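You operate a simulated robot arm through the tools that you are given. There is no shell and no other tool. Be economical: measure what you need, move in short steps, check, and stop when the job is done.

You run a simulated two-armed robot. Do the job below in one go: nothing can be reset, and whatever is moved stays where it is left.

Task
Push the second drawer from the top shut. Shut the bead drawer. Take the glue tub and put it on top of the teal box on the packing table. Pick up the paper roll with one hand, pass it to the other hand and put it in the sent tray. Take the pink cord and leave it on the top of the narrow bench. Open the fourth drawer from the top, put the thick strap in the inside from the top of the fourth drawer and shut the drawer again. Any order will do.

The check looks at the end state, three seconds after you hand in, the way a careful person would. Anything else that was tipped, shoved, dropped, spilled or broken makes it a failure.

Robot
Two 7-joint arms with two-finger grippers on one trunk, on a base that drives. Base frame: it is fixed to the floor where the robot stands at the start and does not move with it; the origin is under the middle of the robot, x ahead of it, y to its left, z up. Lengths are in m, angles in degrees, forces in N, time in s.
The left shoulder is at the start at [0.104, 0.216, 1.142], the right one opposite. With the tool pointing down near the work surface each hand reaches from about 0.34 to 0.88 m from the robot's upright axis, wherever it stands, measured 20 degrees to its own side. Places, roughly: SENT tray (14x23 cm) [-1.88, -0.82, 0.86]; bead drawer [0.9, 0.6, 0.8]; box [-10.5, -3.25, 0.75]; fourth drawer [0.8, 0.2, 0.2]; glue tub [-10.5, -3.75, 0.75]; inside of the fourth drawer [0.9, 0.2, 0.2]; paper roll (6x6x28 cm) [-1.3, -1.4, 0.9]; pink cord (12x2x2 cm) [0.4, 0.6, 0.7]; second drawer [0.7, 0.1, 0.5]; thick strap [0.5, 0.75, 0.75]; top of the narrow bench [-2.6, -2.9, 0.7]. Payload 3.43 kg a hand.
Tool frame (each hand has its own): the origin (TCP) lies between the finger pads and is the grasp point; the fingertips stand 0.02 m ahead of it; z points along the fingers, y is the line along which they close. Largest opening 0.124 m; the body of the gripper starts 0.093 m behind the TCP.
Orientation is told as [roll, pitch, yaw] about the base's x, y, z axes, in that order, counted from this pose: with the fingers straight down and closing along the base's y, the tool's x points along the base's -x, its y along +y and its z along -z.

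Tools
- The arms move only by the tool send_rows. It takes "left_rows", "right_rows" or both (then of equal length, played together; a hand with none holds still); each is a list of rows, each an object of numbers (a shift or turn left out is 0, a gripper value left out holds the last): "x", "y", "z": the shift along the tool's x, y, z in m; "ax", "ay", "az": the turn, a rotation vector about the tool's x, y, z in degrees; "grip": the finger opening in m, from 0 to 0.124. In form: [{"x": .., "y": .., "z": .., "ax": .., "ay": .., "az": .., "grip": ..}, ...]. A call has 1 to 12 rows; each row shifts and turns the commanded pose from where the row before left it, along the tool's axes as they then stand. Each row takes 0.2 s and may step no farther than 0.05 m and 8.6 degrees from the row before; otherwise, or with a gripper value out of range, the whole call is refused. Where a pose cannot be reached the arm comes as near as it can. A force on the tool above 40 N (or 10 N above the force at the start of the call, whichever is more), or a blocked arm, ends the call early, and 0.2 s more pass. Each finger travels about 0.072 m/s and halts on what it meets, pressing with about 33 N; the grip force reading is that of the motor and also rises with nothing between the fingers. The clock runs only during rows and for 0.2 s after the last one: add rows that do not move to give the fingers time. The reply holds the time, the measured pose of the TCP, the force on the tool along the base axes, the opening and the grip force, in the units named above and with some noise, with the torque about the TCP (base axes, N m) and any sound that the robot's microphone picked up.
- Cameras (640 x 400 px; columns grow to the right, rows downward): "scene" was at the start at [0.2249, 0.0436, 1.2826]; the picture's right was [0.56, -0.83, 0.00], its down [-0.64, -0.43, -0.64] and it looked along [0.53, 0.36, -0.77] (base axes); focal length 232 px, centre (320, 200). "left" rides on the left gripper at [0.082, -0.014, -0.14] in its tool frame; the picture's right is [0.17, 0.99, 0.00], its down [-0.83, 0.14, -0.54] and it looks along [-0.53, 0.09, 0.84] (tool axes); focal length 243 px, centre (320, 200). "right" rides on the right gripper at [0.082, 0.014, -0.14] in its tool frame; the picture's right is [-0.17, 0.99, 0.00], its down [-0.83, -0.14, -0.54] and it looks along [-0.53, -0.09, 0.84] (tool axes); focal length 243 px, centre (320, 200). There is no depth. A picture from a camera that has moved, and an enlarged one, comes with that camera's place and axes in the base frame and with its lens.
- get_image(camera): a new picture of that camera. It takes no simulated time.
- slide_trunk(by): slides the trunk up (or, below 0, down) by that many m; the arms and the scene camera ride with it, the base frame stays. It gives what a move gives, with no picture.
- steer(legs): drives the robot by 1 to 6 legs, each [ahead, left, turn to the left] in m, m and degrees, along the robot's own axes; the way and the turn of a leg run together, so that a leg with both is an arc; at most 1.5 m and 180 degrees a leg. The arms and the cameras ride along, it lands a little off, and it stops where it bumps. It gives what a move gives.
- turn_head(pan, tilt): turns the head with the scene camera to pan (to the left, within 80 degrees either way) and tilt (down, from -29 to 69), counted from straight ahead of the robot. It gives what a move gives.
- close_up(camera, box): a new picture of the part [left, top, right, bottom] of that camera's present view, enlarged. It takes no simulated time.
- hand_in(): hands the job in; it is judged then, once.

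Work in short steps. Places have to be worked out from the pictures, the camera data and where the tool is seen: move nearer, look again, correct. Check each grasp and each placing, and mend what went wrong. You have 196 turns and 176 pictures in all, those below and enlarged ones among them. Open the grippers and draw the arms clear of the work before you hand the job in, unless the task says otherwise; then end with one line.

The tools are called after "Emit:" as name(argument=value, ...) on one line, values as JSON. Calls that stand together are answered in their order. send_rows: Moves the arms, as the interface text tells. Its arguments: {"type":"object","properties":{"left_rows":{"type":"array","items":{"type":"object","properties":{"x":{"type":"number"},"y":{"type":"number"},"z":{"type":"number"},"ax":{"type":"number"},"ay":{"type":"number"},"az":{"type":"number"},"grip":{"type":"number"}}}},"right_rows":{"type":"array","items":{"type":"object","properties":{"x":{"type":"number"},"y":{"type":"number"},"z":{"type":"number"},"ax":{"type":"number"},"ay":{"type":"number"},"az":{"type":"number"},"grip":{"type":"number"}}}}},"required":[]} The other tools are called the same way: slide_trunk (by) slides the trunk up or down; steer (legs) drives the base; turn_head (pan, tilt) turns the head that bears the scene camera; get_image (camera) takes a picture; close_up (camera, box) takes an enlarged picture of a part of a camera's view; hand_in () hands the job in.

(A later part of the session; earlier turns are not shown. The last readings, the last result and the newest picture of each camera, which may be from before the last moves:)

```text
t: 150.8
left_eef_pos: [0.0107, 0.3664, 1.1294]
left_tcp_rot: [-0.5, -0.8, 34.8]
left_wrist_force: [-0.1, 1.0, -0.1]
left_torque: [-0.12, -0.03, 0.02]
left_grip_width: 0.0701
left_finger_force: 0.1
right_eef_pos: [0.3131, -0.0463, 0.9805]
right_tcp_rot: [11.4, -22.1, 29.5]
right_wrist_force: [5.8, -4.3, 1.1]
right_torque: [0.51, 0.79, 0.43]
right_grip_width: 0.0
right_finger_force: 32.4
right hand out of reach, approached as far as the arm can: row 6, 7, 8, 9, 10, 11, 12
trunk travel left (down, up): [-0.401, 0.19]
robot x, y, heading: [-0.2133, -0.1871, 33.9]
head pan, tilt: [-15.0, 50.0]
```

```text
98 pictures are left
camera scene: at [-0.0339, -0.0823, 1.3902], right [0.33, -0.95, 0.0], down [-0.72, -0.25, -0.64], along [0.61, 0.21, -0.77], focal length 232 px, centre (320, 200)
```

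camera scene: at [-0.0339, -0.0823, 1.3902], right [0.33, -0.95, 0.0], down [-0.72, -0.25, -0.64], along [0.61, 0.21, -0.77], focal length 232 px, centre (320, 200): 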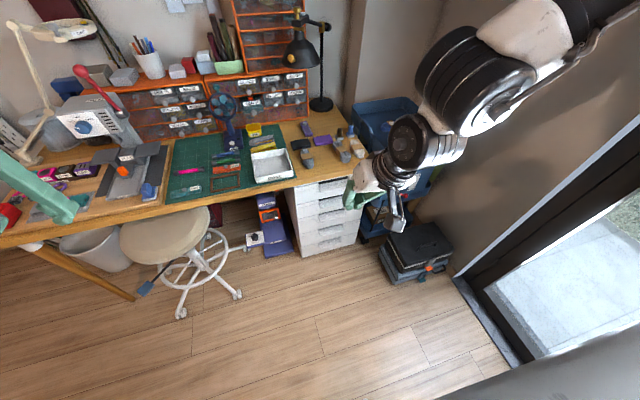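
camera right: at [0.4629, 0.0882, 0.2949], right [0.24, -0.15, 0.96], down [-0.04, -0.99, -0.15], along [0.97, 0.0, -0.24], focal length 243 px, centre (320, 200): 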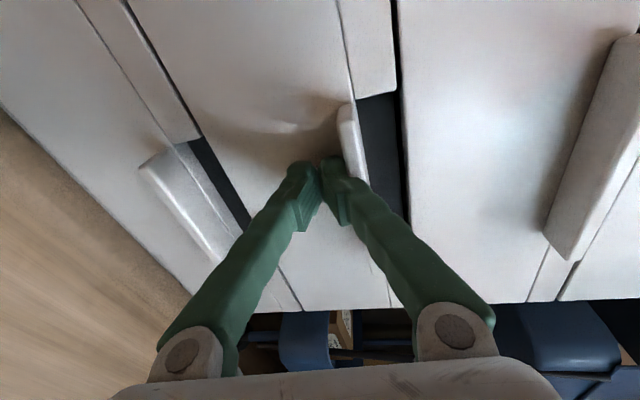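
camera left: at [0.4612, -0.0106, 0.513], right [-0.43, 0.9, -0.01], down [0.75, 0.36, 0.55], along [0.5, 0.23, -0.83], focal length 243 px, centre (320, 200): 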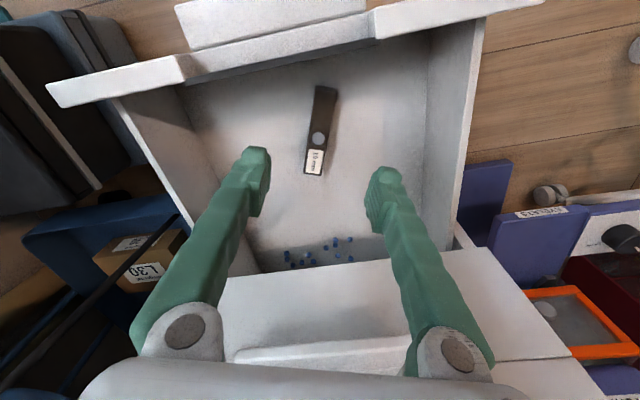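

Right arm is folded. I shift the base 0.21 m right so the left arm faces the bead drawer, then drive forward and pitch the left hand.

Emit:
steer(legs=[[0, -0.21, 0], [0.3, 0, 0]])

Emit:
send_rows(left_rows=[{"ay": -8.3, "grip": 0.0}, {"ay": -8.3}, {"ay": -8.3}, {"ay": -8.3}, {"ay": -8.3}, {"ay": -8.3}], right_rows=[{"y": -0.03}, {"y": -0.02}, {}, {}, {}, {}])

Emit:
turn_head(pan=0, tilt=40)

Emit:
get_image(camera="scene")

```text
t: 156.1
left_eef_pos: [0.3715, 0.3606, 1.1309]
left_tcp_rot: [-0.4, -0.8, 34.8]
left_wrist_force: [0.1, -0.3, 0.7]
left_torque: [0.03, 0.02, 0.01]
left_grip_width: 0.0701
left_finger_force: 0.0
right_eef_pos: [0.6831, -0.0535, 0.9846]
right_tcp_rot: [11.2, -22.9, 28.9]
right_wrist_force: [-0.1, 1.1, -0.1]
right_torque: [-0.04, -0.01, 0.0]
right_grip_width: 0.0
right_finger_force: 32.7
trunk travel left (down, up): [-0.401, 0.19]
robot x, y, heading: [0.1435, -0.1904, 34.2]
head pan, tilt: [-15.0, 50.0]
```

```text
t: 157.5
left_eef_pos: [0.4155, 0.4127, 1.1401]
left_tcp_rot: [-0.8, -50.5, 35.5]
left_wrist_force: [-0.1, -0.1, -0.1]
left_torque: [-0.05, -0.02, -0.02]
left_grip_width: 0.0001
left_finger_force: 33.2
left hand out of reach, approached as far as the arm can: row 4, 5, 6
right_eef_pos: [0.6794, -0.0757, 0.9792]
right_tcp_rot: [10.7, -23.0, 28.8]
right_wrist_force: [0.3, 0.6, 0.2]
right_torque: [-0.08, -0.02, 0.02]
right_grip_width: 0.0002
right_finger_force: 33.6
right hand out of reach, approached as far as the arm can: row 1, 2
trunk travel left (down, up): [-0.401, 0.19]
robot x, y, heading: [0.1431, -0.1915, 33.7]
head pan, tilt: [-15.0, 50.0]
```

```text
t: 158.3
left_eef_pos: [0.4157, 0.4063, 1.1437]
left_tcp_rot: [-0.7, -50.5, 35.3]
left_wrist_force: [0.9, 0.6, 0.5]
left_torque: [0.02, -0.01, 0.02]
left_grip_width: 0.0002
left_finger_force: 32.6
right_eef_pos: [0.6796, -0.0815, 0.9817]
right_tcp_rot: [11.0, -23.0, 28.7]
right_wrist_force: [-0.2, 0.2, 0.4]
right_torque: [0.0, -0.02, -0.04]
right_grip_width: 0.0002
right_finger_force: 32.3
trunk travel left (down, up): [-0.401, 0.19]
robot x, y, heading: [0.1478, -0.1869, 33.8]
head pan, tilt: [0.0, 40.0]
```

```text
97 pictures are left
camera scene: at [0.3261, -0.0665, 1.4044], right [0.56, -0.83, 0.0], down [-0.53, -0.36, -0.77], along [0.63, 0.43, -0.64], focal length 232 px, centre (320, 200)
```

scene: 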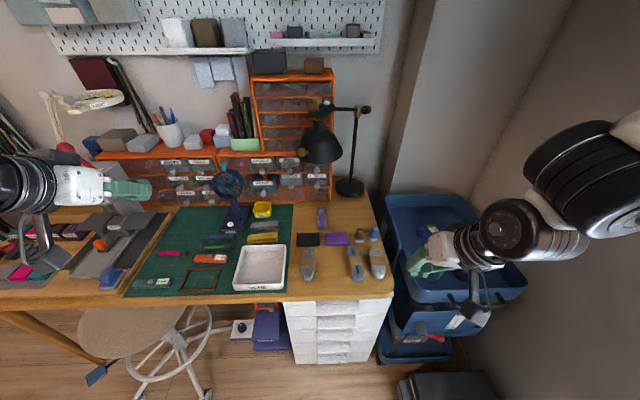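

Emit:
close_up(camera="scene", box=[180, 130, 380, 260])

```text
3.08 times, centred on (280, 195) of scene
camera zoom: at [0.3261, -0.0665, 1.4044], right [0.56, -0.83, 0.0], down [-0.53, -0.36, -0.77], along [0.63, 0.43, -0.64], focal length 714 px, centre (443, 215)
```

zoom: 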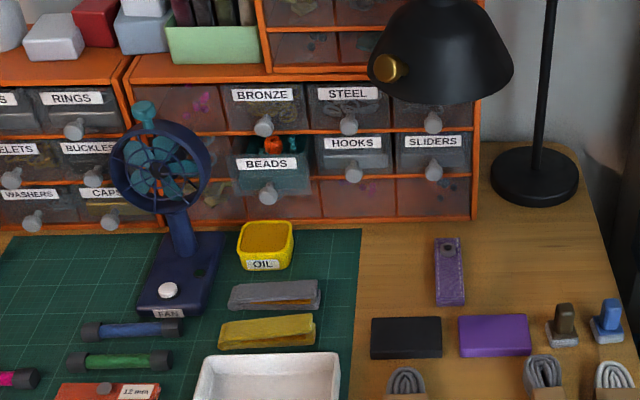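

Bead knob at about f 0.95, l −0.003, z 0.84; fan edge l≈−0.06, lamp edge l≈0.14. I aim the closed left fingers at l≈0.025: first sideways, then down and forward.

Emit:
send_rows(left_rows=[{"y": -0.035}, {"y": -0.035}, {"y": -0.035}, {"y": -0.03}])

```text
t: 159.3
left_eef_pos: [0.4223, 0.4007, 1.1432]
left_tcp_rot: [-0.6, -50.6, 34.9]
left_wrist_force: [-0.8, 0.5, -0.4]
left_torque: [-0.01, 0.01, -0.04]
left_grip_width: 0.0
left_finger_force: 33.2
left hand out of reach, approached as far as the arm can: row 1, 2, 3, 4
right_eef_pos: [0.6782, -0.079, 0.981]
right_tcp_rot: [10.9, -22.9, 28.8]
right_wrist_force: [0.3, 0.5, 0.1]
right_torque: [-0.02, 0.0, 0.05]
right_grip_width: 0.0
right_finger_force: 32.4
trunk travel left (down, up): [-0.401, 0.19]
robot x, y, heading: [0.143, -0.1841, 34.2]
head pan, tilt: [0.0, 40.0]
```

Emit:
send_rows(left_rows=[{"x": 0.03, "z": 0.024}, {"x": 0.03, "z": 0.024}, {"x": 0.03, "z": 0.024}, {"x": 0.03, "z": 0.024}, {"y": -0.035}, {"y": -0.035}, {"y": -0.035}, {"y": -0.03}])

```text
t: 161.1
left_eef_pos: [0.4862, 0.3819, 0.9649]
left_tcp_rot: [-1.0, -50.7, 35.0]
left_wrist_force: [0.3, -0.2, -0.2]
left_torque: [0.03, -0.02, 0.0]
left_grip_width: 0.0
left_finger_force: 32.6
left hand out of reach, approached as far as the arm can: row 1, 5, 6, 7, 8
right_eef_pos: [0.6786, -0.0811, 0.9792]
right_tcp_rot: [11.1, -23.0, 28.7]
right_wrist_force: [0.3, -0.9, 0.4]
right_torque: [0.01, 0.01, 0.01]
right_grip_width: 0.0
right_finger_force: 33.4
trunk travel left (down, up): [-0.401, 0.19]
robot x, y, heading: [0.1429, -0.1895, 34.1]
head pan, tilt: [0.0, 40.0]
```

Emit:
steer(legs=[[0, -0.085, 0]])

Emit:
send_rows(left_rows=[{"x": -0.022, "z": 0.03}, {"x": -0.022, "z": 0.03}, {"x": -0.018, "z": 0.034}, {"x": -0.016, "z": 0.035}])

Emit:
get_image(camera="scene")

```text
t: 162.9
left_eef_pos: [0.5317, 0.3126, 0.9648]
left_tcp_rot: [-1.2, -50.6, 35.0]
left_wrist_force: [0.6, 0.3, -0.4]
left_torque: [-0.03, 0.0, -0.04]
left_grip_width: 0.0
left_finger_force: 32.9
right_eef_pos: [0.7244, -0.1487, 0.9807]
right_tcp_rot: [11.0, -23.0, 28.8]
right_wrist_force: [-0.5, 0.5, 0.4]
right_torque: [0.01, -0.04, -0.01]
right_grip_width: 0.0
right_finger_force: 33.1
trunk travel left (down, up): [-0.401, 0.19]
robot x, y, heading: [0.1929, -0.2562, 34.2]
head pan, tilt: [0.0, 40.0]
```

```text
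t: 163.9
left_eef_pos: [0.6556, 0.3976, 0.9416]
left_tcp_rot: [-1.2, -50.5, 35.0]
left_wrist_force: [1.0, -0.5, -0.1]
left_torque: [-0.01, 0.03, 0.0]
left_grip_width: 0.0
left_finger_force: 33.2
right_eef_pos: [0.7262, -0.148, 0.9804]
right_tcp_rot: [10.8, -23.0, 28.8]
right_wrist_force: [-0.2, 0.9, -0.1]
right_torque: [-0.03, 0.03, 0.0]
right_grip_width: 0.0
right_finger_force: 33.0
trunk travel left (down, up): [-0.401, 0.19]
robot x, y, heading: [0.1912, -0.2569, 33.7]
head pan, tilt: [0.0, 40.0]
```

```text
95 pictures are left
camera scene: at [0.3741, -0.1336, 1.4041], right [0.56, -0.83, 0.0], down [-0.53, -0.36, -0.77], along [0.63, 0.43, -0.64], focal length 232 px, centre (320, 200)
```

scene: 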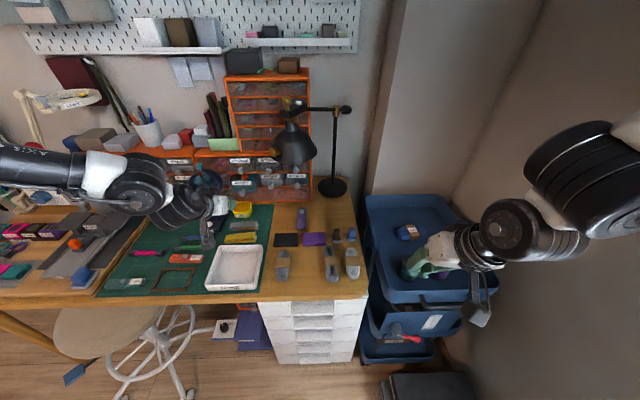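

The left hand is now at f≈0.77, l≈0.026. I go forward and down to just before the drawer and look with its camera.

Emit:
send_rows(left_rows=[{"x": 0.004, "z": 0.037}, {"x": 0.004, "z": 0.037}, {"x": 0.004, "z": 0.037}])

Emit:
get_image(camera="left")

Emit:
close_up(camera="scene", box=[140, 110, 340, 250])

```text
t: 164.7
left_eef_pos: [0.7212, 0.4395, 0.8633]
left_tcp_rot: [-1.0, -50.5, 35.1]
left_wrist_force: [-0.5, 0.6, 1.1]
left_torque: [-0.01, 0.03, 0.03]
left_grip_width: 0.0
left_finger_force: 33.2
right_eef_pos: [0.726, -0.1485, 0.9806]
right_tcp_rot: [10.9, -23.1, 28.7]
right_wrist_force: [0.2, 0.4, 0.0]
right_torque: [-0.02, 0.01, 0.0]
right_grip_width: 0.0
right_finger_force: 32.9
trunk travel left (down, up): [-0.401, 0.19]
robot x, y, heading: [0.1904, -0.2571, 34.1]
head pan, tilt: [0.0, 40.0]
```

```text
94 pictures are left
camera left: at [0.5955, 0.3389, 0.8884], right [-0.64, 0.76, -0.14], down [0.01, 0.19, 0.98], along [0.77, 0.63, -0.12], focal length 243 px, centre (320, 200)
```

left: 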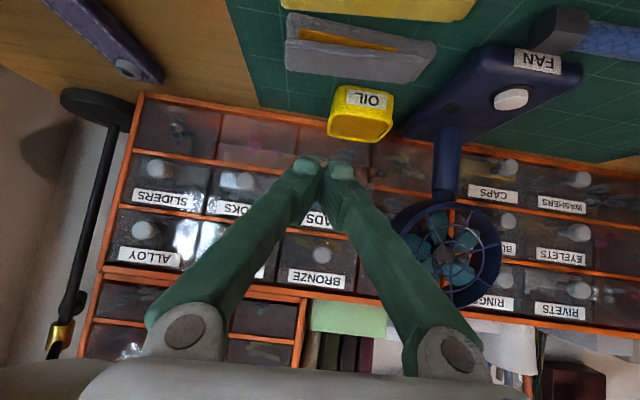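

```text
2.86 times, centred on (240, 180) of scene
camera zoom: at [0.3733, -0.1336, 1.4042], right [0.56, -0.83, 0.0], down [-0.53, -0.36, -0.77], along [0.63, 0.43, -0.64], focal length 663 px, centre (549, 257)
```

zoom: 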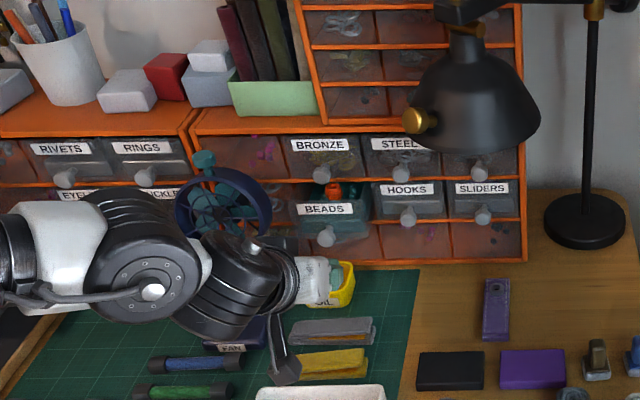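

The fingertips point at the bead drawer's front, clear of fan and lamp. I advance horizontally 0.1 m, watching the force.

Emit:
send_rows(left_rows=[{"x": -0.0127, "z": 0.0154}, {"x": -0.0127, "z": 0.0154}, {"x": -0.0127, "z": 0.0154}, {"x": -0.0127, "z": 0.0154}])

Emit:
get_image(camera="left")

Emit:
close_up(camera="scene", box=[140, 110, 340, 250])

```text
t: 165.7
left_eef_pos: [0.744, 0.4834, 0.8812]
left_tcp_rot: [-1.2, -50.6, 35.0]
left_wrist_force: [-0.4, 0.6, -0.6]
left_torque: [-0.03, -0.01, 0.03]
left_grip_width: 0.0
left_finger_force: 32.8
left hand out of reach, approached as far as the arm can: row 1, 2, 3, 4
right_eef_pos: [0.7246, -0.1484, 0.9803]
right_tcp_rot: [11.0, -23.1, 28.8]
right_wrist_force: [-0.2, -0.2, 0.7]
right_torque: [0.03, -0.02, 0.0]
right_grip_width: 0.0
right_finger_force: 33.1
trunk travel left (down, up): [-0.401, 0.19]
robot x, y, heading: [0.1888, -0.2576, 34.0]
head pan, tilt: [0.0, 40.0]
```

```text
92 pictures are left
camera left: at [0.6182, 0.3831, 0.9068], right [-0.64, 0.76, -0.14], down [0.01, 0.19, 0.98], along [0.77, 0.63, -0.12], focal length 243 px, centre (320, 200)
```

left: 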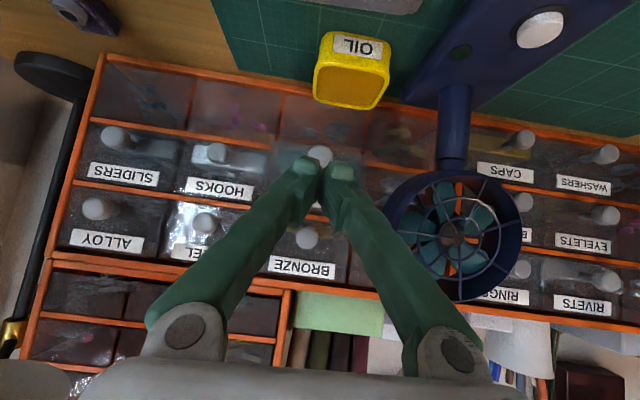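

```text
2.86 times, centred on (240, 180) of scene
camera zoom: at [0.3732, -0.1343, 1.4043], right [0.56, -0.83, 0.0], down [-0.53, -0.36, -0.77], along [0.63, 0.43, -0.64], focal length 663 px, centre (549, 257)
```

zoom: 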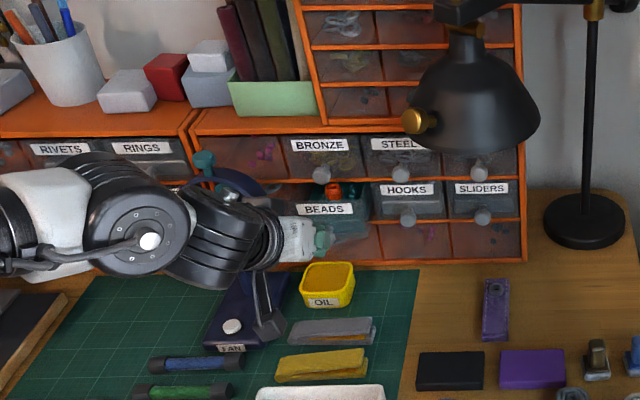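

The arm is drifting left at its limit, toward the fan, so I will use the base instead. First I check the black case's clearance to the base.

Emit:
turn_head(pan=-25, tilt=69)

Emit:
get_image(camera="scene")

```text
t: 166.6
left_eef_pos: [0.7431, 0.4828, 0.882]
left_tcp_rot: [-1.3, -50.6, 35.1]
left_wrist_force: [-0.7, 0.8, -0.4]
left_torque: [-0.01, 0.01, 0.0]
left_grip_width: 0.0
left_finger_force: 33.1
right_eef_pos: [0.7249, -0.1482, 0.9811]
right_tcp_rot: [10.9, -23.0, 28.7]
right_wrist_force: [0.8, -0.7, 0.8]
right_torque: [0.0, -0.02, -0.01]
right_grip_width: 0.0
right_finger_force: 32.7
trunk travel left (down, up): [-0.401, 0.19]
robot x, y, heading: [0.1908, -0.2525, 33.8]
head pan, tilt: [-25.0, 68.8]
```

```text
90 pictures are left
camera scene: at [0.358, -0.1733, 1.3682], right [0.16, -0.99, 0.0], down [-0.92, -0.15, -0.36], along [0.36, 0.06, -0.93], focal length 232 px, centre (320, 200)
```

scene: 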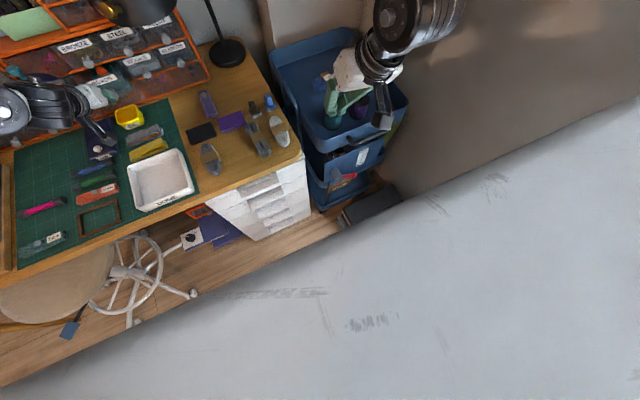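

Driving further forward here risks the black case. Better: retract, move the base back to l≈0 and turn it about 20° right, so the left arm reaches the bead drawer in its natural direction.

Emit:
send_rows(left_rows=[{"x": 0.012, "z": -0.04}, {"x": 0.012, "z": -0.04}, {"x": 0.012, "z": -0.04}, {"x": 0.012, "z": -0.04}, {"x": 0.012, "z": -0.04}, {"x": 0.012, "z": -0.04}])

Emit:
steer(legs=[[0, 0.3, 0], [0, 0, -20]])

Emit:
turn_head(pan=20, tilt=40)

Emit:
get_image(camera="scene")

```text
t: 168.0
left_eef_pos: [0.5512, 0.3556, 0.9787]
left_tcp_rot: [-1.1, -50.7, 34.9]
left_wrist_force: [-0.8, -0.5, 0.8]
left_torque: [0.01, 0.01, 0.02]
left_grip_width: 0.0
left_finger_force: 33.1
right_eef_pos: [0.7256, -0.1496, 0.9816]
right_tcp_rot: [11.0, -23.0, 28.8]
right_wrist_force: [0.1, -0.5, 0.4]
right_torque: [0.03, -0.04, 0.01]
right_grip_width: 0.0002
right_finger_force: 32.5
trunk travel left (down, up): [-0.401, 0.19]
robot x, y, heading: [0.1916, -0.2573, 34.0]
head pan, tilt: [-25.0, 68.8]
```

```text
t: 173.9
left_eef_pos: [0.5754, 0.4406, 0.9779]
left_tcp_rot: [-1.2, -50.6, 14.7]
left_wrist_force: [-0.1, -0.1, -0.4]
left_torque: [-0.03, 0.0, 0.04]
left_grip_width: 0.0001
left_finger_force: 33.0
right_eef_pos: [0.5633, -0.094, 0.9802]
right_tcp_rot: [10.9, -23.0, 8.6]
right_wrist_force: [-0.1, -0.7, -0.4]
right_torque: [0.01, 0.0, 0.02]
right_grip_width: 0.0
right_finger_force: 33.1
trunk travel left (down, up): [-0.401, 0.19]
robot x, y, heading: [0.0258, -0.0092, 13.8]
head pan, tilt: [-25.0, 68.8]
```

```text
t: 175.1
left_eef_pos: [0.574, 0.4409, 0.9792]
left_tcp_rot: [-1.2, -50.5, 14.9]
left_wrist_force: [-0.1, 0.0, -0.4]
left_torque: [-0.01, -0.01, 0.02]
left_grip_width: 0.0
left_finger_force: 32.7
right_eef_pos: [0.5646, -0.0932, 0.9802]
right_tcp_rot: [10.9, -23.0, 8.6]
right_wrist_force: [-0.2, 0.0, 0.2]
right_torque: [0.0, 0.02, -0.02]
right_grip_width: 0.0002
right_finger_force: 33.6
trunk travel left (down, up): [-0.401, 0.19]
robot x, y, heading: [0.0274, -0.0097, 13.9]
head pan, tilt: [20.0, 40.0]
```

```text
89 pictures are left
camera scene: at [0.2264, 0.0683, 1.4042], right [0.56, -0.83, 0.0], down [-0.53, -0.36, -0.77], along [0.64, 0.43, -0.64], focal length 232 px, centre (320, 200)
```

scene: 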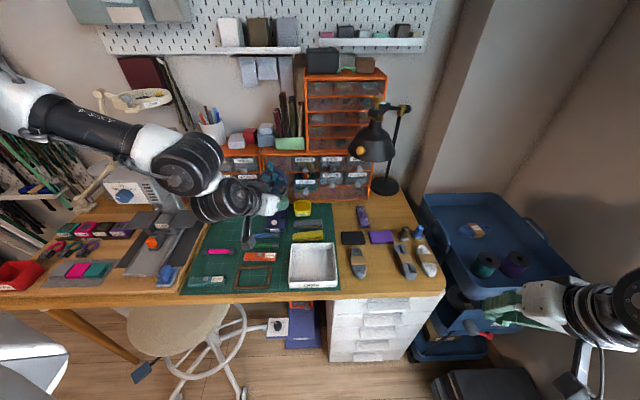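

Now I turn the left hand 18° left about the vertical to align it with the bench depth.

Emit:
send_rows(left_rows=[{"ax": -4.6, "az": -3.8}, {"ax": -4.6, "az": -3.8}, {"ax": -4.6, "az": -3.8}])

```text
t: 175.9
left_eef_pos: [0.5752, 0.44, 0.9775]
left_tcp_rot: [-1.2, -50.6, 20.9]
left_wrist_force: [0.6, 0.8, -0.3]
left_torque: [-0.03, 0.01, -0.01]
left_grip_width: 0.0
left_finger_force: 32.4
left hand out of reach, approached as far as the arm can: row 2, 3
right_eef_pos: [0.565, -0.0948, 0.9795]
right_tcp_rot: [10.9, -23.0, 8.7]
right_wrist_force: [-0.7, -0.1, 0.0]
right_torque: [-0.01, -0.02, 0.04]
right_grip_width: 0.0
right_finger_force: 33.1
trunk travel left (down, up): [-0.401, 0.19]
robot x, y, heading: [0.0268, -0.0091, 13.8]
head pan, tilt: [20.0, 40.0]
```

The left wrist is at a limit in that direction; the right arm, which likes to point inward, suits this better and keeps its body off the fan. I retract the left hand and set the base for the right arm.

Emit:
send_rows(left_rows=[{"x": 0.006, "z": -0.04}, {"x": 0.006, "z": -0.04}, {"x": 0.006, "z": -0.04}, {"x": 0.006, "z": -0.04}, {"ay": 8.3}, {"ay": 8.3}, {"ay": 8.3}, {"ay": 8.3}, {"ay": 8.3}, {"ay": 8.3}])

Emit:
steer(legs=[[-0.2, 0, 0], [0, 0, 19.5], [0, 0.1, 0]])

Emit:
send_rows(right_rows=[{"ay": -8, "z": 0.02, "y": 0.01}, {"ay": -8, "z": 0.02, "y": 0.01}, {"ay": -8, "z": 0.02, "y": 0.01}, {"ay": -8, "z": 0.02, "y": 0.01}, {"ay": -6, "z": 0.02}])

Emit:
get_image(camera="scene")

```text
t: 178.1
left_eef_pos: [0.5014, 0.4702, 1.0236]
left_tcp_rot: [-0.6, -0.6, 19.9]
left_wrist_force: [0.7, 0.7, -0.4]
left_torque: [0.0, 0.01, 0.04]
left_grip_width: 0.0
left_finger_force: 32.9
left hand out of reach, approached as far as the arm can: row 1, 2, 3, 4
right_eef_pos: [0.565, -0.0941, 0.9808]
right_tcp_rot: [11.0, -23.2, 8.6]
right_wrist_force: [0.3, -0.6, -0.3]
right_torque: [0.03, 0.01, 0.0]
right_grip_width: 0.0
right_finger_force: 33.1
trunk travel left (down, up): [-0.401, 0.19]
robot x, y, heading: [0.0242, -0.0102, 14.2]
head pan, tilt: [20.0, 40.0]
```

```text
t: 182.9
left_eef_pos: [0.0646, 0.6369, 1.0234]
left_tcp_rot: [-0.7, -0.7, 39.4]
left_wrist_force: [0.1, 0.4, 0.4]
left_torque: [0.0, -0.01, 0.0]
left_grip_width: 0.0
left_finger_force: 33.1
right_eef_pos: [0.3125, 0.1249, 0.9812]
right_tcp_rot: [11.0, -22.9, 27.9]
right_wrist_force: [0.2, -0.1, 0.5]
right_torque: [0.02, -0.02, -0.01]
right_grip_width: 0.0
right_finger_force: 33.2
trunk travel left (down, up): [-0.401, 0.19]
robot x, y, heading: [-0.2217, 0.0254, 33.3]
head pan, tilt: [20.0, 40.0]
```

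```text
t: 184.1
left_eef_pos: [0.0677, 0.6364, 1.0236]
left_tcp_rot: [-0.7, -0.8, 39.3]
left_wrist_force: [0.3, 0.3, 0.5]
left_torque: [-0.04, 0.03, 0.02]
left_grip_width: 0.0
left_finger_force: 33.0
right_eef_pos: [0.3644, 0.222, 0.9183]
right_tcp_rot: [20.3, -59.2, 14.9]
right_wrist_force: [1.1, -0.5, -0.1]
right_torque: [0.0, 0.02, 0.03]
right_grip_width: 0.0
right_finger_force: 32.4
right hand out of reach, approached as far as the arm can: row 4, 5
trunk travel left (down, up): [-0.401, 0.19]
robot x, y, heading: [-0.2215, 0.0252, 33.4]
head pan, tilt: [20.0, 40.0]
```

```text
88 pictures are left
camera scene: at [-0.0568, 0.1644, 1.4041], right [0.8, -0.6, 0.0], down [-0.39, -0.51, -0.77], along [0.46, 0.61, -0.64], focal length 232 px, centre (320, 200)
```

scene: 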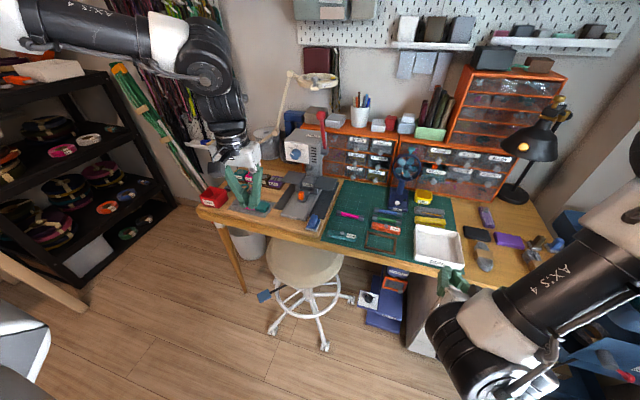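

Right hand is now at l≈0.013, pointing ahead and slightly left. I extend it forward with the arm first, so the elbow draws in.

Emit:
send_rows(right_rows=[{"x": -0.018, "y": -0.003, "z": 0.031}, {"x": -0.018, "y": -0.003, "z": 0.031}, {"x": -0.018, "y": -0.003, "z": 0.031}, {"x": -0.018, "y": -0.003, "z": 0.031}, {"x": -0.018, "y": -0.003, "z": 0.031}])

Emit:
turn_head(pan=0, tilt=35)

Emit:
get_image(camera="scene")

```text
t: 185.3
left_eef_pos: [0.0652, 0.6372, 1.0224]
left_tcp_rot: [-0.7, -0.7, 39.3]
left_wrist_force: [0.0, -0.6, 0.1]
left_torque: [0.0, 0.04, 0.01]
left_grip_width: 0.0002
left_finger_force: 32.7
right_eef_pos: [0.483, 0.3215, 0.9322]
right_tcp_rot: [20.1, -59.7, 13.9]
right_wrist_force: [0.4, 0.1, -0.7]
right_torque: [0.02, 0.01, -0.02]
right_grip_width: 0.0
right_finger_force: 32.6
right hand out of reach, approached as far as the arm can: row 4, 5
trunk travel left (down, up): [-0.401, 0.19]
robot x, y, heading: [-0.222, 0.0249, 33.2]
head pan, tilt: [20.0, 40.0]
```

```text
t: 186.1
left_eef_pos: [0.0656, 0.6364, 1.0231]
left_tcp_rot: [-0.6, -0.7, 39.3]
left_wrist_force: [0.2, 0.3, 0.3]
left_torque: [-0.01, -0.04, 0.05]
left_grip_width: 0.0001
left_finger_force: 32.5
right_eef_pos: [0.4825, 0.3209, 0.9321]
right_tcp_rot: [20.1, -60.0, 14.1]
right_wrist_force: [0.4, 1.6, -0.1]
right_torque: [-0.01, 0.0, 0.0]
right_grip_width: 0.0
right_finger_force: 33.5
trunk travel left (down, up): [-0.401, 0.19]
robot x, y, heading: [-0.2216, 0.0209, 33.3]
head pan, tilt: [0.0, 35.0]
```

```text
87 pictures are left
camera scene: at [-0.0366, 0.1458, 1.4118], right [0.55, -0.83, 0.0], down [-0.48, -0.32, -0.82], along [0.68, 0.45, -0.57], focal length 232 px, centre (320, 200)
```

scene: 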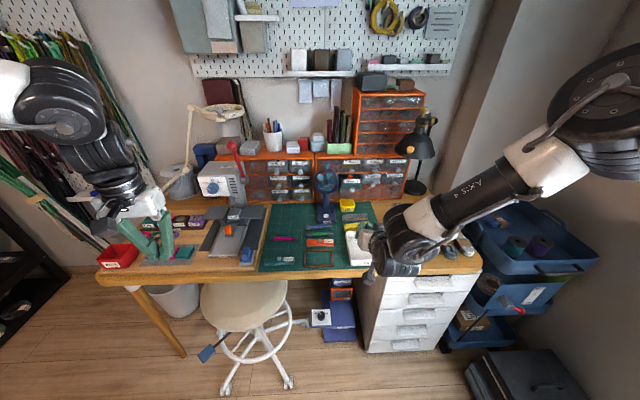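

I pull the left hand back a bit so it stays away from the press, then drive forward and shift slightly right.

Emit:
send_rows(left_rows=[{"x": 0.04}, {"x": 0.04}, {"x": 0.04}, {"x": 0.04}])

Emit:
steer(legs=[[0, -0.035, 0], [0.2, 0, 0]])

Emit:
slide_trunk(by=-0.06)

Emit:
get_image(camera="scene")

Emit:
get_image(camera="right")

```text
t: 187.1
left_eef_pos: [-0.0634, 0.5441, 1.0232]
left_tcp_rot: [-0.9, -0.7, 39.4]
left_wrist_force: [-0.8, -0.5, 0.1]
left_torque: [0.01, -0.06, 0.01]
left_grip_width: 0.0
left_finger_force: 32.7
left hand out of reach, approached as far as the arm can: row 4
right_eef_pos: [0.4809, 0.3215, 0.9329]
right_tcp_rot: [19.9, -59.9, 14.1]
right_wrist_force: [-0.8, 0.8, 0.4]
right_torque: [-0.06, 0.02, -0.04]
right_grip_width: 0.0
right_finger_force: 33.1
trunk travel left (down, up): [-0.401, 0.19]
robot x, y, heading: [-0.2231, 0.0242, 33.0]
head pan, tilt: [0.0, 35.0]
```

```text
t: 189.7
left_eef_pos: [0.122, 0.6234, 1.0257]
left_tcp_rot: [-0.8, -0.8, 39.4]
left_wrist_force: [-0.7, -0.3, -0.5]
left_torque: [-0.03, -0.01, 0.04]
left_grip_width: 0.0003
left_finger_force: 32.9
right_eef_pos: [0.6673, 0.3996, 0.9323]
right_tcp_rot: [20.1, -59.9, 14.0]
right_wrist_force: [0.3, 0.0, -0.9]
right_torque: [-0.01, 0.0, 0.03]
right_grip_width: 0.0
right_finger_force: 32.9
trunk travel left (down, up): [-0.401, 0.19]
robot x, y, heading: [-0.034, 0.0967, 33.5]
head pan, tilt: [0.0, 35.0]
```

```text
t: 190.7
left_eef_pos: [0.1219, 0.6224, 0.9563]
left_tcp_rot: [-0.6, 0.9, 39.3]
left_wrist_force: [-0.2, -0.6, 0.4]
left_torque: [0.0, -0.02, -0.01]
left_grip_width: 0.0002
left_finger_force: 32.6
right_eef_pos: [0.6669, 0.4005, 0.8728]
right_tcp_rot: [20.1, -59.9, 13.9]
right_wrist_force: [-1.2, 0.3, 2.0]
right_torque: [0.0, 0.02, 0.01]
right_grip_width: 0.0
right_finger_force: 32.7
trunk travel left (down, up): [-0.341, 0.25]
robot x, y, heading: [-0.0331, 0.1012, 33.6]
head pan, tilt: [0.0, 35.0]
```

```text
86 pictures are left
camera scene: at [0.16, 0.2331, 1.3528], right [0.55, -0.83, 0.0], down [-0.48, -0.32, -0.82], along [0.68, 0.45, -0.57], focal length 232 px, centre (320, 200)
```

scene: 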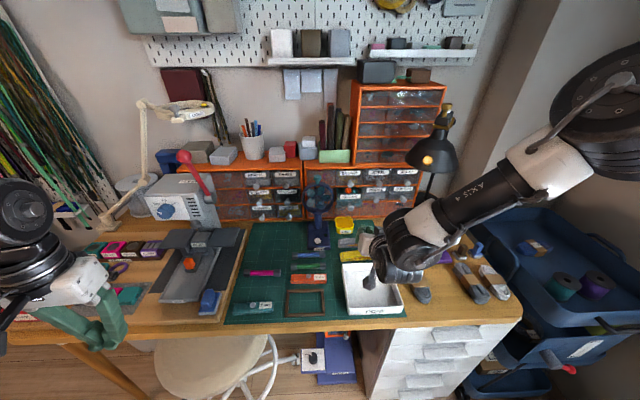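

```text
85 pictures are left
camera right: at [0.5211, 0.3282, 0.8709], right [-0.43, 0.85, 0.31], down [0.1, -0.3, 0.95], along [0.9, 0.44, 0.05], focal length 243 px, centre (320, 200)
```

right: 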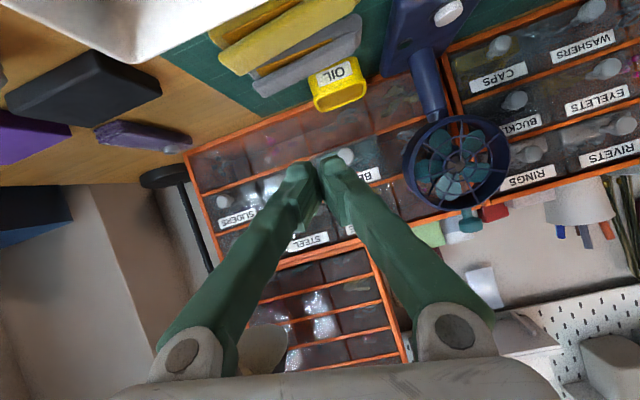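

The right hand is at f 0.777, l 0.03, z 0.873; the bead knob at l≈0, z≈0.84, f≈0.95, with the fan well to the left. I lower 0.02 and drive 0.1 m ahead.

Emit:
slide_trunk(by=-0.02)

Emit:
steer(legs=[[0.09, 0, 0]])

Emit:
get_image(camera="right")

Emit:
get_image(camera="scene")

```text
t: 191.3
left_eef_pos: [0.1206, 0.6226, 0.9384]
left_tcp_rot: [-0.7, 0.8, 39.4]
left_wrist_force: [0.6, 0.1, -0.7]
left_torque: [0.05, -0.01, -0.02]
left_grip_width: 0.0
left_finger_force: 32.9
right_eef_pos: [0.6665, 0.4006, 0.8542]
right_tcp_rot: [20.1, -59.9, 13.9]
right_wrist_force: [0.0, -0.6, -0.5]
right_torque: [0.04, -0.01, 0.05]
right_grip_width: 0.0
right_finger_force: 33.4
trunk travel left (down, up): [-0.321, 0.27]
robot x, y, heading: [-0.0373, 0.1066, 33.5]
head pan, tilt: [0.0, 35.0]
```

```text
t: 192.6
left_eef_pos: [0.1968, 0.6739, 0.9376]
left_tcp_rot: [-0.8, 1.1, 39.3]
left_wrist_force: [0.3, 0.1, 0.5]
left_torque: [0.02, -0.02, -0.01]
left_grip_width: 0.0001
left_finger_force: 33.2
right_eef_pos: [0.7425, 0.4513, 0.8516]
right_tcp_rot: [20.1, -59.9, 14.1]
right_wrist_force: [-0.5, -0.5, -0.2]
right_torque: [0.04, 0.0, 0.02]
right_grip_width: 0.0
right_finger_force: 32.8
trunk travel left (down, up): [-0.321, 0.27]
robot x, y, heading: [0.0419, 0.1559, 33.3]
head pan, tilt: [0.0, 35.0]
```

```text
84 pictures are left
camera right: at [0.5971, 0.3775, 0.8508], right [-0.43, 0.85, 0.31], down [0.1, -0.3, 0.95], along [0.9, 0.43, 0.05], focal length 243 px, centre (320, 200)
```

right: 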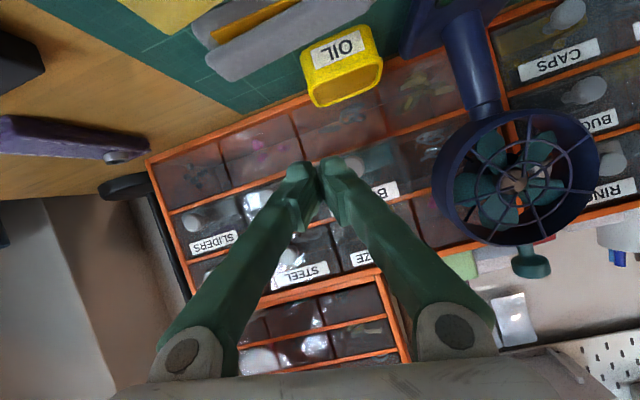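

```text
83 pictures are left
camera scene: at [0.2399, 0.2853, 1.3333], right [0.55, -0.84, 0.0], down [-0.48, -0.32, -0.82], along [0.68, 0.45, -0.57], focal length 232 px, centre (320, 200)
```

scene: 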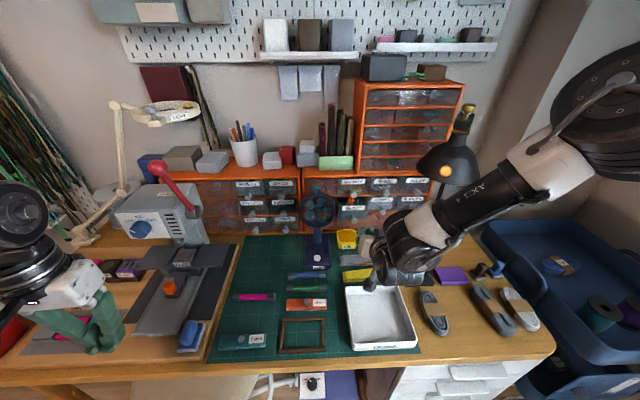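

I try extending the arm the rest of the way.

Emit:
send_rows(right_rows=[{"x": -0.012, "y": -0.001, "z": 0.021}, {"x": -0.012, "y": -0.001, "z": 0.021}, {"x": -0.012, "y": -0.001, "z": 0.021}])

```text
t: 193.4
left_eef_pos: [0.1962, 0.6738, 0.9362]
left_tcp_rot: [-0.7, 1.0, 39.4]
left_wrist_force: [-0.4, -0.6, 0.2]
left_torque: [0.0, 0.01, 0.0]
left_grip_width: 0.0
left_finger_force: 33.4
right_eef_pos: [0.7731, 0.4955, 0.8645]
right_tcp_rot: [20.0, -59.8, 13.4]
right_wrist_force: [0.2, -1.5, 0.8]
right_torque: [-0.01, 0.0, 0.02]
right_grip_width: 0.0
right_finger_force: 32.7
right hand out of reach, approached as far as the arm can: row 1, 2, 3
trunk travel left (down, up): [-0.321, 0.27]
robot x, y, heading: [0.0409, 0.1523, 33.5]
head pan, tilt: [0.0, 35.0]
```

The arm drifts left as it extends (l 0.008). I correct with the base: a little to the right, then slowly ahead.

Emit:
steer(legs=[[0, -0.025, 0], [0.03, 0, 0]])

Emit:
get_image(camera="right")

Emit:
close_up(camera="scene", box=[270, 140, 470, 290])

```text
t: 194.9
left_eef_pos: [0.235, 0.6694, 0.938]
left_tcp_rot: [-0.8, 0.8, 39.3]
left_wrist_force: [-0.1, 0.8, -0.5]
left_torque: [0.0, 0.02, -0.03]
left_grip_width: 0.0002
left_finger_force: 33.1
right_eef_pos: [0.8085, 0.4906, 0.8653]
right_tcp_rot: [20.0, -59.9, 13.5]
right_wrist_force: [-0.4, 1.0, 0.0]
right_torque: [-0.01, 0.0, 0.01]
right_grip_width: 0.0
right_finger_force: 33.1
trunk travel left (down, up): [-0.321, 0.27]
robot x, y, heading: [0.0778, 0.1513, 33.5]
head pan, tilt: [0.0, 35.0]
```

```text
82 pictures are left
camera right: at [0.6638, 0.4193, 0.8632], right [-0.42, 0.85, 0.31], down [0.09, -0.3, 0.95], along [0.9, 0.43, 0.05], focal length 243 px, centre (320, 200)
```

right: 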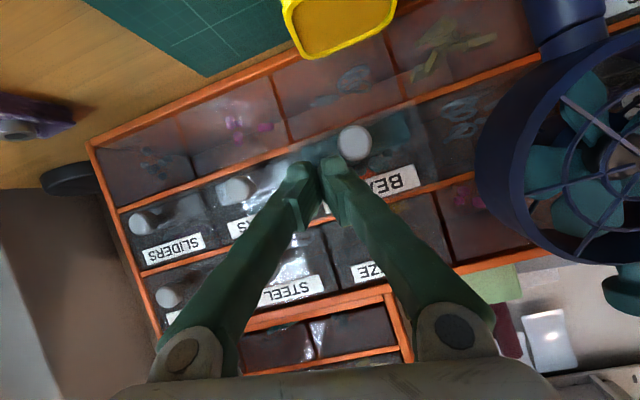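

```text
2.67 times, centred on (370, 215) of scene
camera zoom: at [0.2769, 0.2804, 1.3335], right [0.55, -0.83, 0.0], down [-0.48, -0.32, -0.82], along [0.68, 0.45, -0.57], focal length 619 px, centre (187, 160)
```

zoom: 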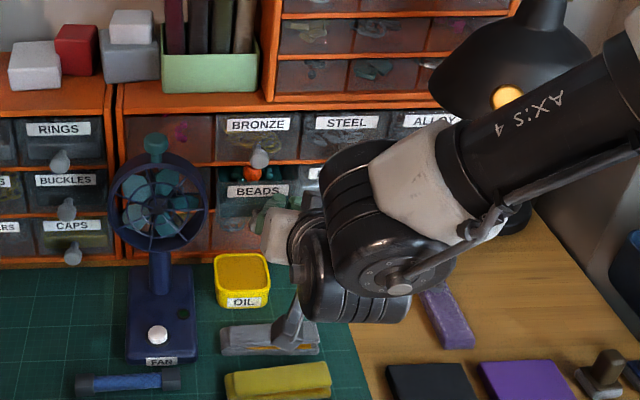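

The tips are against the right half of the BEADS front, beside the knob. I push forward in small base steps.

Emit:
steer(legs=[[0.03, 0, 0]])

Emit:
get_image(camera="right")

```text
t: 195.7
left_eef_pos: [0.2575, 0.6857, 0.9382]
left_tcp_rot: [-0.8, 0.9, 39.4]
left_wrist_force: [-1.0, -0.7, -0.3]
left_torque: [0.05, -0.02, 0.02]
left_grip_width: 0.0
left_finger_force: 33.2
right_eef_pos: [0.8346, 0.5066, 0.865]
right_tcp_rot: [20.1, -59.9, 13.4]
right_wrist_force: [0.7, -0.7, 0.1]
right_torque: [-0.02, 0.03, -0.04]
right_grip_width: 0.0002
right_finger_force: 33.2
trunk travel left (down, up): [-0.321, 0.27]
robot x, y, heading: [0.1022, 0.1639, 33.2]
head pan, tilt: [0.0, 35.0]
```

```text
80 pictures are left
camera right: at [0.6883, 0.4352, 0.8636], right [-0.42, 0.85, 0.31], down [0.09, -0.3, 0.95], along [0.9, 0.43, 0.05], focal length 243 px, centre (320, 200)
```

right: 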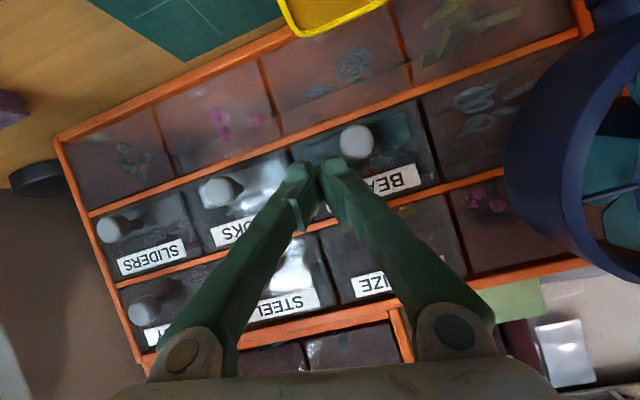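

Emit:
steer(legs=[[0.02, 0, 0]])

Emit:
get_image(camera="right")

Emit:
close_up(camera="scene", box=[270, 140, 470, 290])

```text
t: 196.6
left_eef_pos: [0.2734, 0.6936, 0.9368]
left_tcp_rot: [-0.8, 0.8, 39.2]
left_wrist_force: [0.4, -0.6, -0.4]
left_torque: [0.01, -0.01, 0.02]
left_grip_width: 0.0
left_finger_force: 33.3
right_eef_pos: [0.8443, 0.5152, 0.8634]
right_tcp_rot: [19.5, -59.3, 14.0]
right_wrist_force: [-6.3, -4.8, 2.0]
right_torque: [0.09, -0.02, 0.03]
right_grip_width: 0.0
right_finger_force: 32.6
trunk travel left (down, up): [-0.321, 0.27]
robot x, y, heading: [0.1152, 0.1743, 33.4]
head pan, tilt: [0.0, 35.0]
stopped in leg 1: the force on the tool passed its limit at 59 N (the readings are from after the stop); the commanded pose is now the measured one
```

```text
79 pictures are left
camera right: at [0.6993, 0.4426, 0.8617], right [-0.42, 0.85, 0.31], down [0.1, -0.3, 0.95], along [0.9, 0.43, 0.04], focal length 243 px, centre (320, 200)
```

right: 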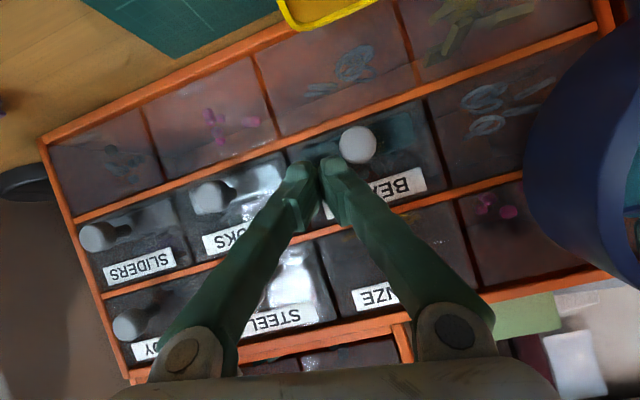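

```text
2.67 times, centred on (370, 215) of scene
camera zoom: at [0.3161, 0.3056, 1.3334], right [0.55, -0.84, 0.0], down [-0.48, -0.31, -0.82], along [0.68, 0.45, -0.57], focal length 619 px, centre (187, 160)
```

zoom: 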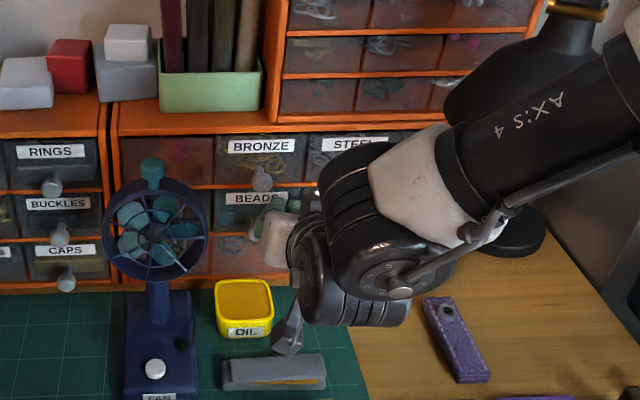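

A 59 N stop, and BEADS is flush with its neighbours. I back straight out and verify.

Emit:
steer(legs=[[-0.25, 0, 0]])

Emit:
close_up(camera="scene", box=[240, 130, 480, 290])

Emit:
close_up(camera="right", box=[170, 80, 470, 280])

```text
t: 198.8
left_eef_pos: [0.0642, 0.5548, 0.9376]
left_tcp_rot: [-0.8, 1.0, 38.9]
left_wrist_force: [-0.3, 0.5, -0.8]
left_torque: [0.0, 0.04, -0.02]
left_grip_width: 0.0
left_finger_force: 33.1
right_eef_pos: [0.6362, 0.3721, 0.8614]
right_tcp_rot: [19.7, -59.5, 13.8]
right_wrist_force: [-0.1, -0.4, 0.0]
right_torque: [0.02, 0.01, 0.01]
right_grip_width: 0.0
right_finger_force: 33.4
trunk travel left (down, up): [-0.321, 0.27]
robot x, y, heading: [-0.0961, 0.0356, 33.0]
head pan, tilt: [0.0, 35.0]
```

```text
2.50 times, centred on (360, 210) of scene
camera zoom: at [0.1064, 0.1671, 1.3331], right [0.55, -0.84, 0.0], down [-0.48, -0.31, -0.82], along [0.69, 0.45, -0.57], focal length 580 px, centre (220, 175)
```

zoom: 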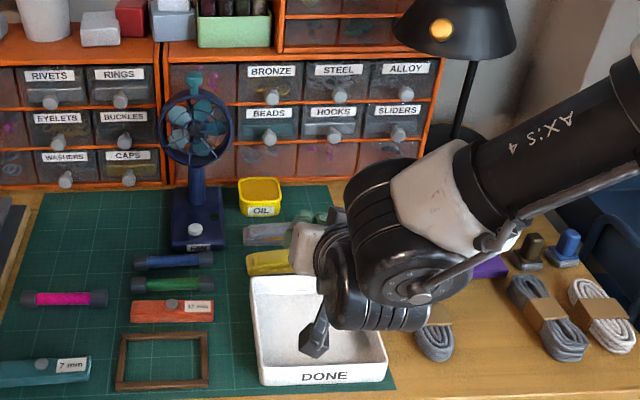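

```text
2.00 times, centred on (320, 180) of right
camera zoom: at [0.4903, 0.3022, 0.8612], right [-0.42, 0.85, 0.31], down [0.1, -0.3, 0.95], along [0.9, 0.43, 0.04], focal length 485 px, centre (320, 240)
```

zoom: 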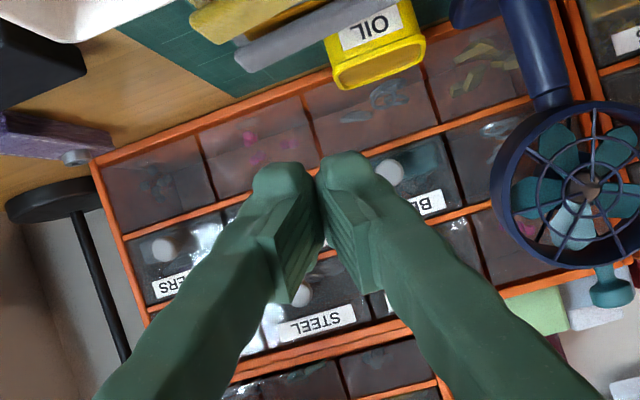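

BEADS is flush with its row. I raise the trunk, back off and fold the right arm before picking up the pink cord with the left hand.

Emit:
slide_trunk(by=0.1)

Emit:
steer(legs=[[-0.15, 0, 0]])

Emit:
send_rows(right_rows=[{"y": -0.04}, {"y": -0.04}, {"z": -0.04, "ay": 6}, {"z": -0.04, "ay": 8}, {"z": -0.04, "ay": 8}, {"z": -0.03, "ay": 8}, {"ay": 8}, {"ay": 8}, {"ay": 6}])

Emit:
get_image(camera="scene")

```text
t: 200.1
left_eef_pos: [0.0647, 0.5555, 1.0377]
left_tcp_rot: [-0.8, 1.0, 39.0]
left_wrist_force: [1.2, 0.6, -0.3]
left_torque: [0.01, 0.0, -0.03]
left_grip_width: 0.0
left_finger_force: 33.0
right_eef_pos: [0.6374, 0.3741, 0.977]
right_tcp_rot: [20.3, -60.5, 12.7]
right_wrist_force: [-1.2, -0.5, 0.4]
right_torque: [0.03, 0.01, -0.02]
right_grip_width: 0.0
right_finger_force: 33.3
trunk travel left (down, up): [-0.421, 0.17]
robot x, y, heading: [-0.0959, 0.0364, 33.0]
head pan, tilt: [0.0, 35.0]
```

```text
t: 201.6
left_eef_pos: [-0.0571, 0.4755, 1.0376]
left_tcp_rot: [-0.8, 0.9, 38.9]
left_wrist_force: [-0.1, -0.2, -0.3]
left_torque: [0.01, 0.03, 0.01]
left_grip_width: 0.0001
left_finger_force: 33.0
right_eef_pos: [0.5157, 0.2936, 0.9758]
right_tcp_rot: [20.2, -60.6, 12.6]
right_wrist_force: [-0.3, 0.2, -0.7]
right_torque: [-0.02, 0.02, -0.04]
right_grip_width: 0.0001
right_finger_force: 33.1
trunk travel left (down, up): [-0.421, 0.17]
robot x, y, heading: [-0.2185, -0.0464, 32.8]
head pan, tilt: [0.0, 35.0]
```

```text
t: 203.6
left_eef_pos: [-0.0586, 0.4747, 1.0377]
left_tcp_rot: [-0.8, 0.9, 38.9]
left_wrist_force: [0.2, -1.1, -0.4]
left_torque: [0.01, 0.0, -0.02]
left_grip_width: 0.0
left_finger_force: 33.1
right_eef_pos: [0.368, 0.1878, 1.07]
right_tcp_rot: [9.9, -10.0, 28.5]
right_wrist_force: [-0.1, -0.6, 0.6]
right_torque: [0.03, -0.05, 0.02]
right_grip_width: 0.0
right_finger_force: 32.6
right hand out of reach, approached as far as the arm can: row 1, 2, 7, 8, 9
trunk travel left (down, up): [-0.421, 0.17]
robot x, y, heading: [-0.2195, -0.045, 33.2]
head pan, tilt: [0.0, 35.0]
```

```text
75 pictures are left
camera scene: at [-0.0375, 0.0736, 1.4323], right [0.55, -0.84, 0.0], down [-0.48, -0.31, -0.82], along [0.69, 0.45, -0.57], focal length 232 px, centre (320, 200)
```

scene: 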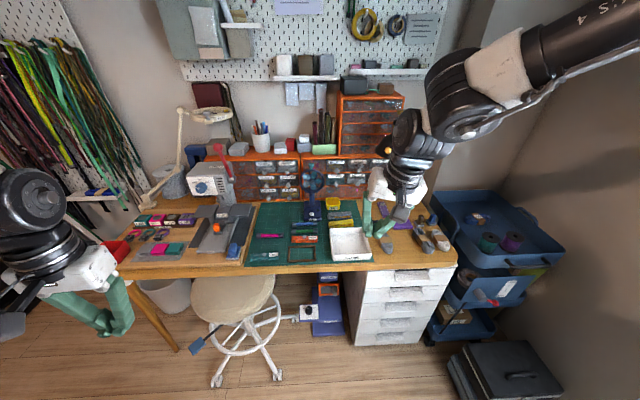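

I tuck the right hand back a little and turn the left hand to the cord's orientation.

Emit:
send_rows(left_rows=[{"az": 8.1, "grip": 0.08}, {"az": 8.1}, {"az": 8.1}, {"az": 8.1}, {"az": 8.1}, {"az": 8.1}, {"az": 8.1}, {"az": 8.1}, {"az": 8.1}, {"az": 8.1}, {"az": 8.1}], right_rows=[{"x": 0.03, "y": -0.02}, {"x": 0.03, "y": -0.02}, {"x": 0.03, "y": -0.02}, {"y": -0.02}, {}, {}, {}, {}, {}, {}, {}])

Emit:
steer(legs=[[0, -0.08, 0], [0.3, 0, 0]])

Emit:
get_image(camera="left")

```text
t: 206.0
left_eef_pos: [-0.0578, 0.4757, 1.0368]
left_tcp_rot: [-0.9, -0.7, -50.3]
left_wrist_force: [0.4, -0.4, 0.4]
left_torque: [0.02, 0.0, -0.07]
left_grip_width: 0.0799
left_finger_force: 0.0
right_eef_pos: [0.3167, 0.0918, 1.0393]
right_tcp_rot: [9.7, -10.1, 28.2]
right_wrist_force: [0.2, -0.4, 0.2]
right_torque: [0.03, -0.01, -0.03]
right_grip_width: 0.0
right_finger_force: 33.3
right hand out of reach, approached as far as the arm can: row 3, 4
trunk travel left (down, up): [-0.421, 0.17]
robot x, y, heading: [-0.2194, -0.0433, 33.0]
head pan, tilt: [0.0, 35.0]
```

```text
t: 209.8
left_eef_pos: [0.2379, 0.5713, 1.0375]
left_tcp_rot: [-0.9, -0.7, -50.3]
left_wrist_force: [0.7, 0.0, 0.7]
left_torque: [0.0, -0.02, -0.01]
left_grip_width: 0.0798
left_finger_force: 0.0
right_eef_pos: [0.6112, 0.1879, 1.04]
right_tcp_rot: [9.8, -10.1, 28.2]
right_wrist_force: [0.1, 0.0, -0.1]
right_torque: [0.01, 0.03, 0.02]
right_grip_width: 0.0
right_finger_force: 33.4
trunk travel left (down, up): [-0.421, 0.17]
robot x, y, heading: [0.0771, 0.055, 32.7]
head pan, tilt: [0.0, 35.0]
```

```text
74 pictures are left
camera left: at [0.1745, 0.6288, 1.1771], right [0.65, 0.76, -0.02], down [0.64, -0.54, 0.55], along [0.41, -0.37, -0.84], focal length 243 px, centre (320, 200)
```

left: 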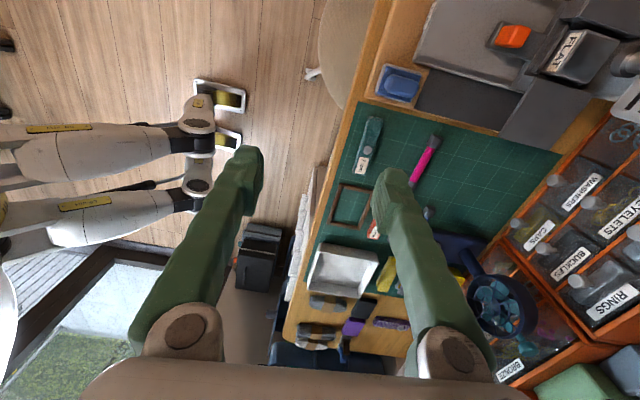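

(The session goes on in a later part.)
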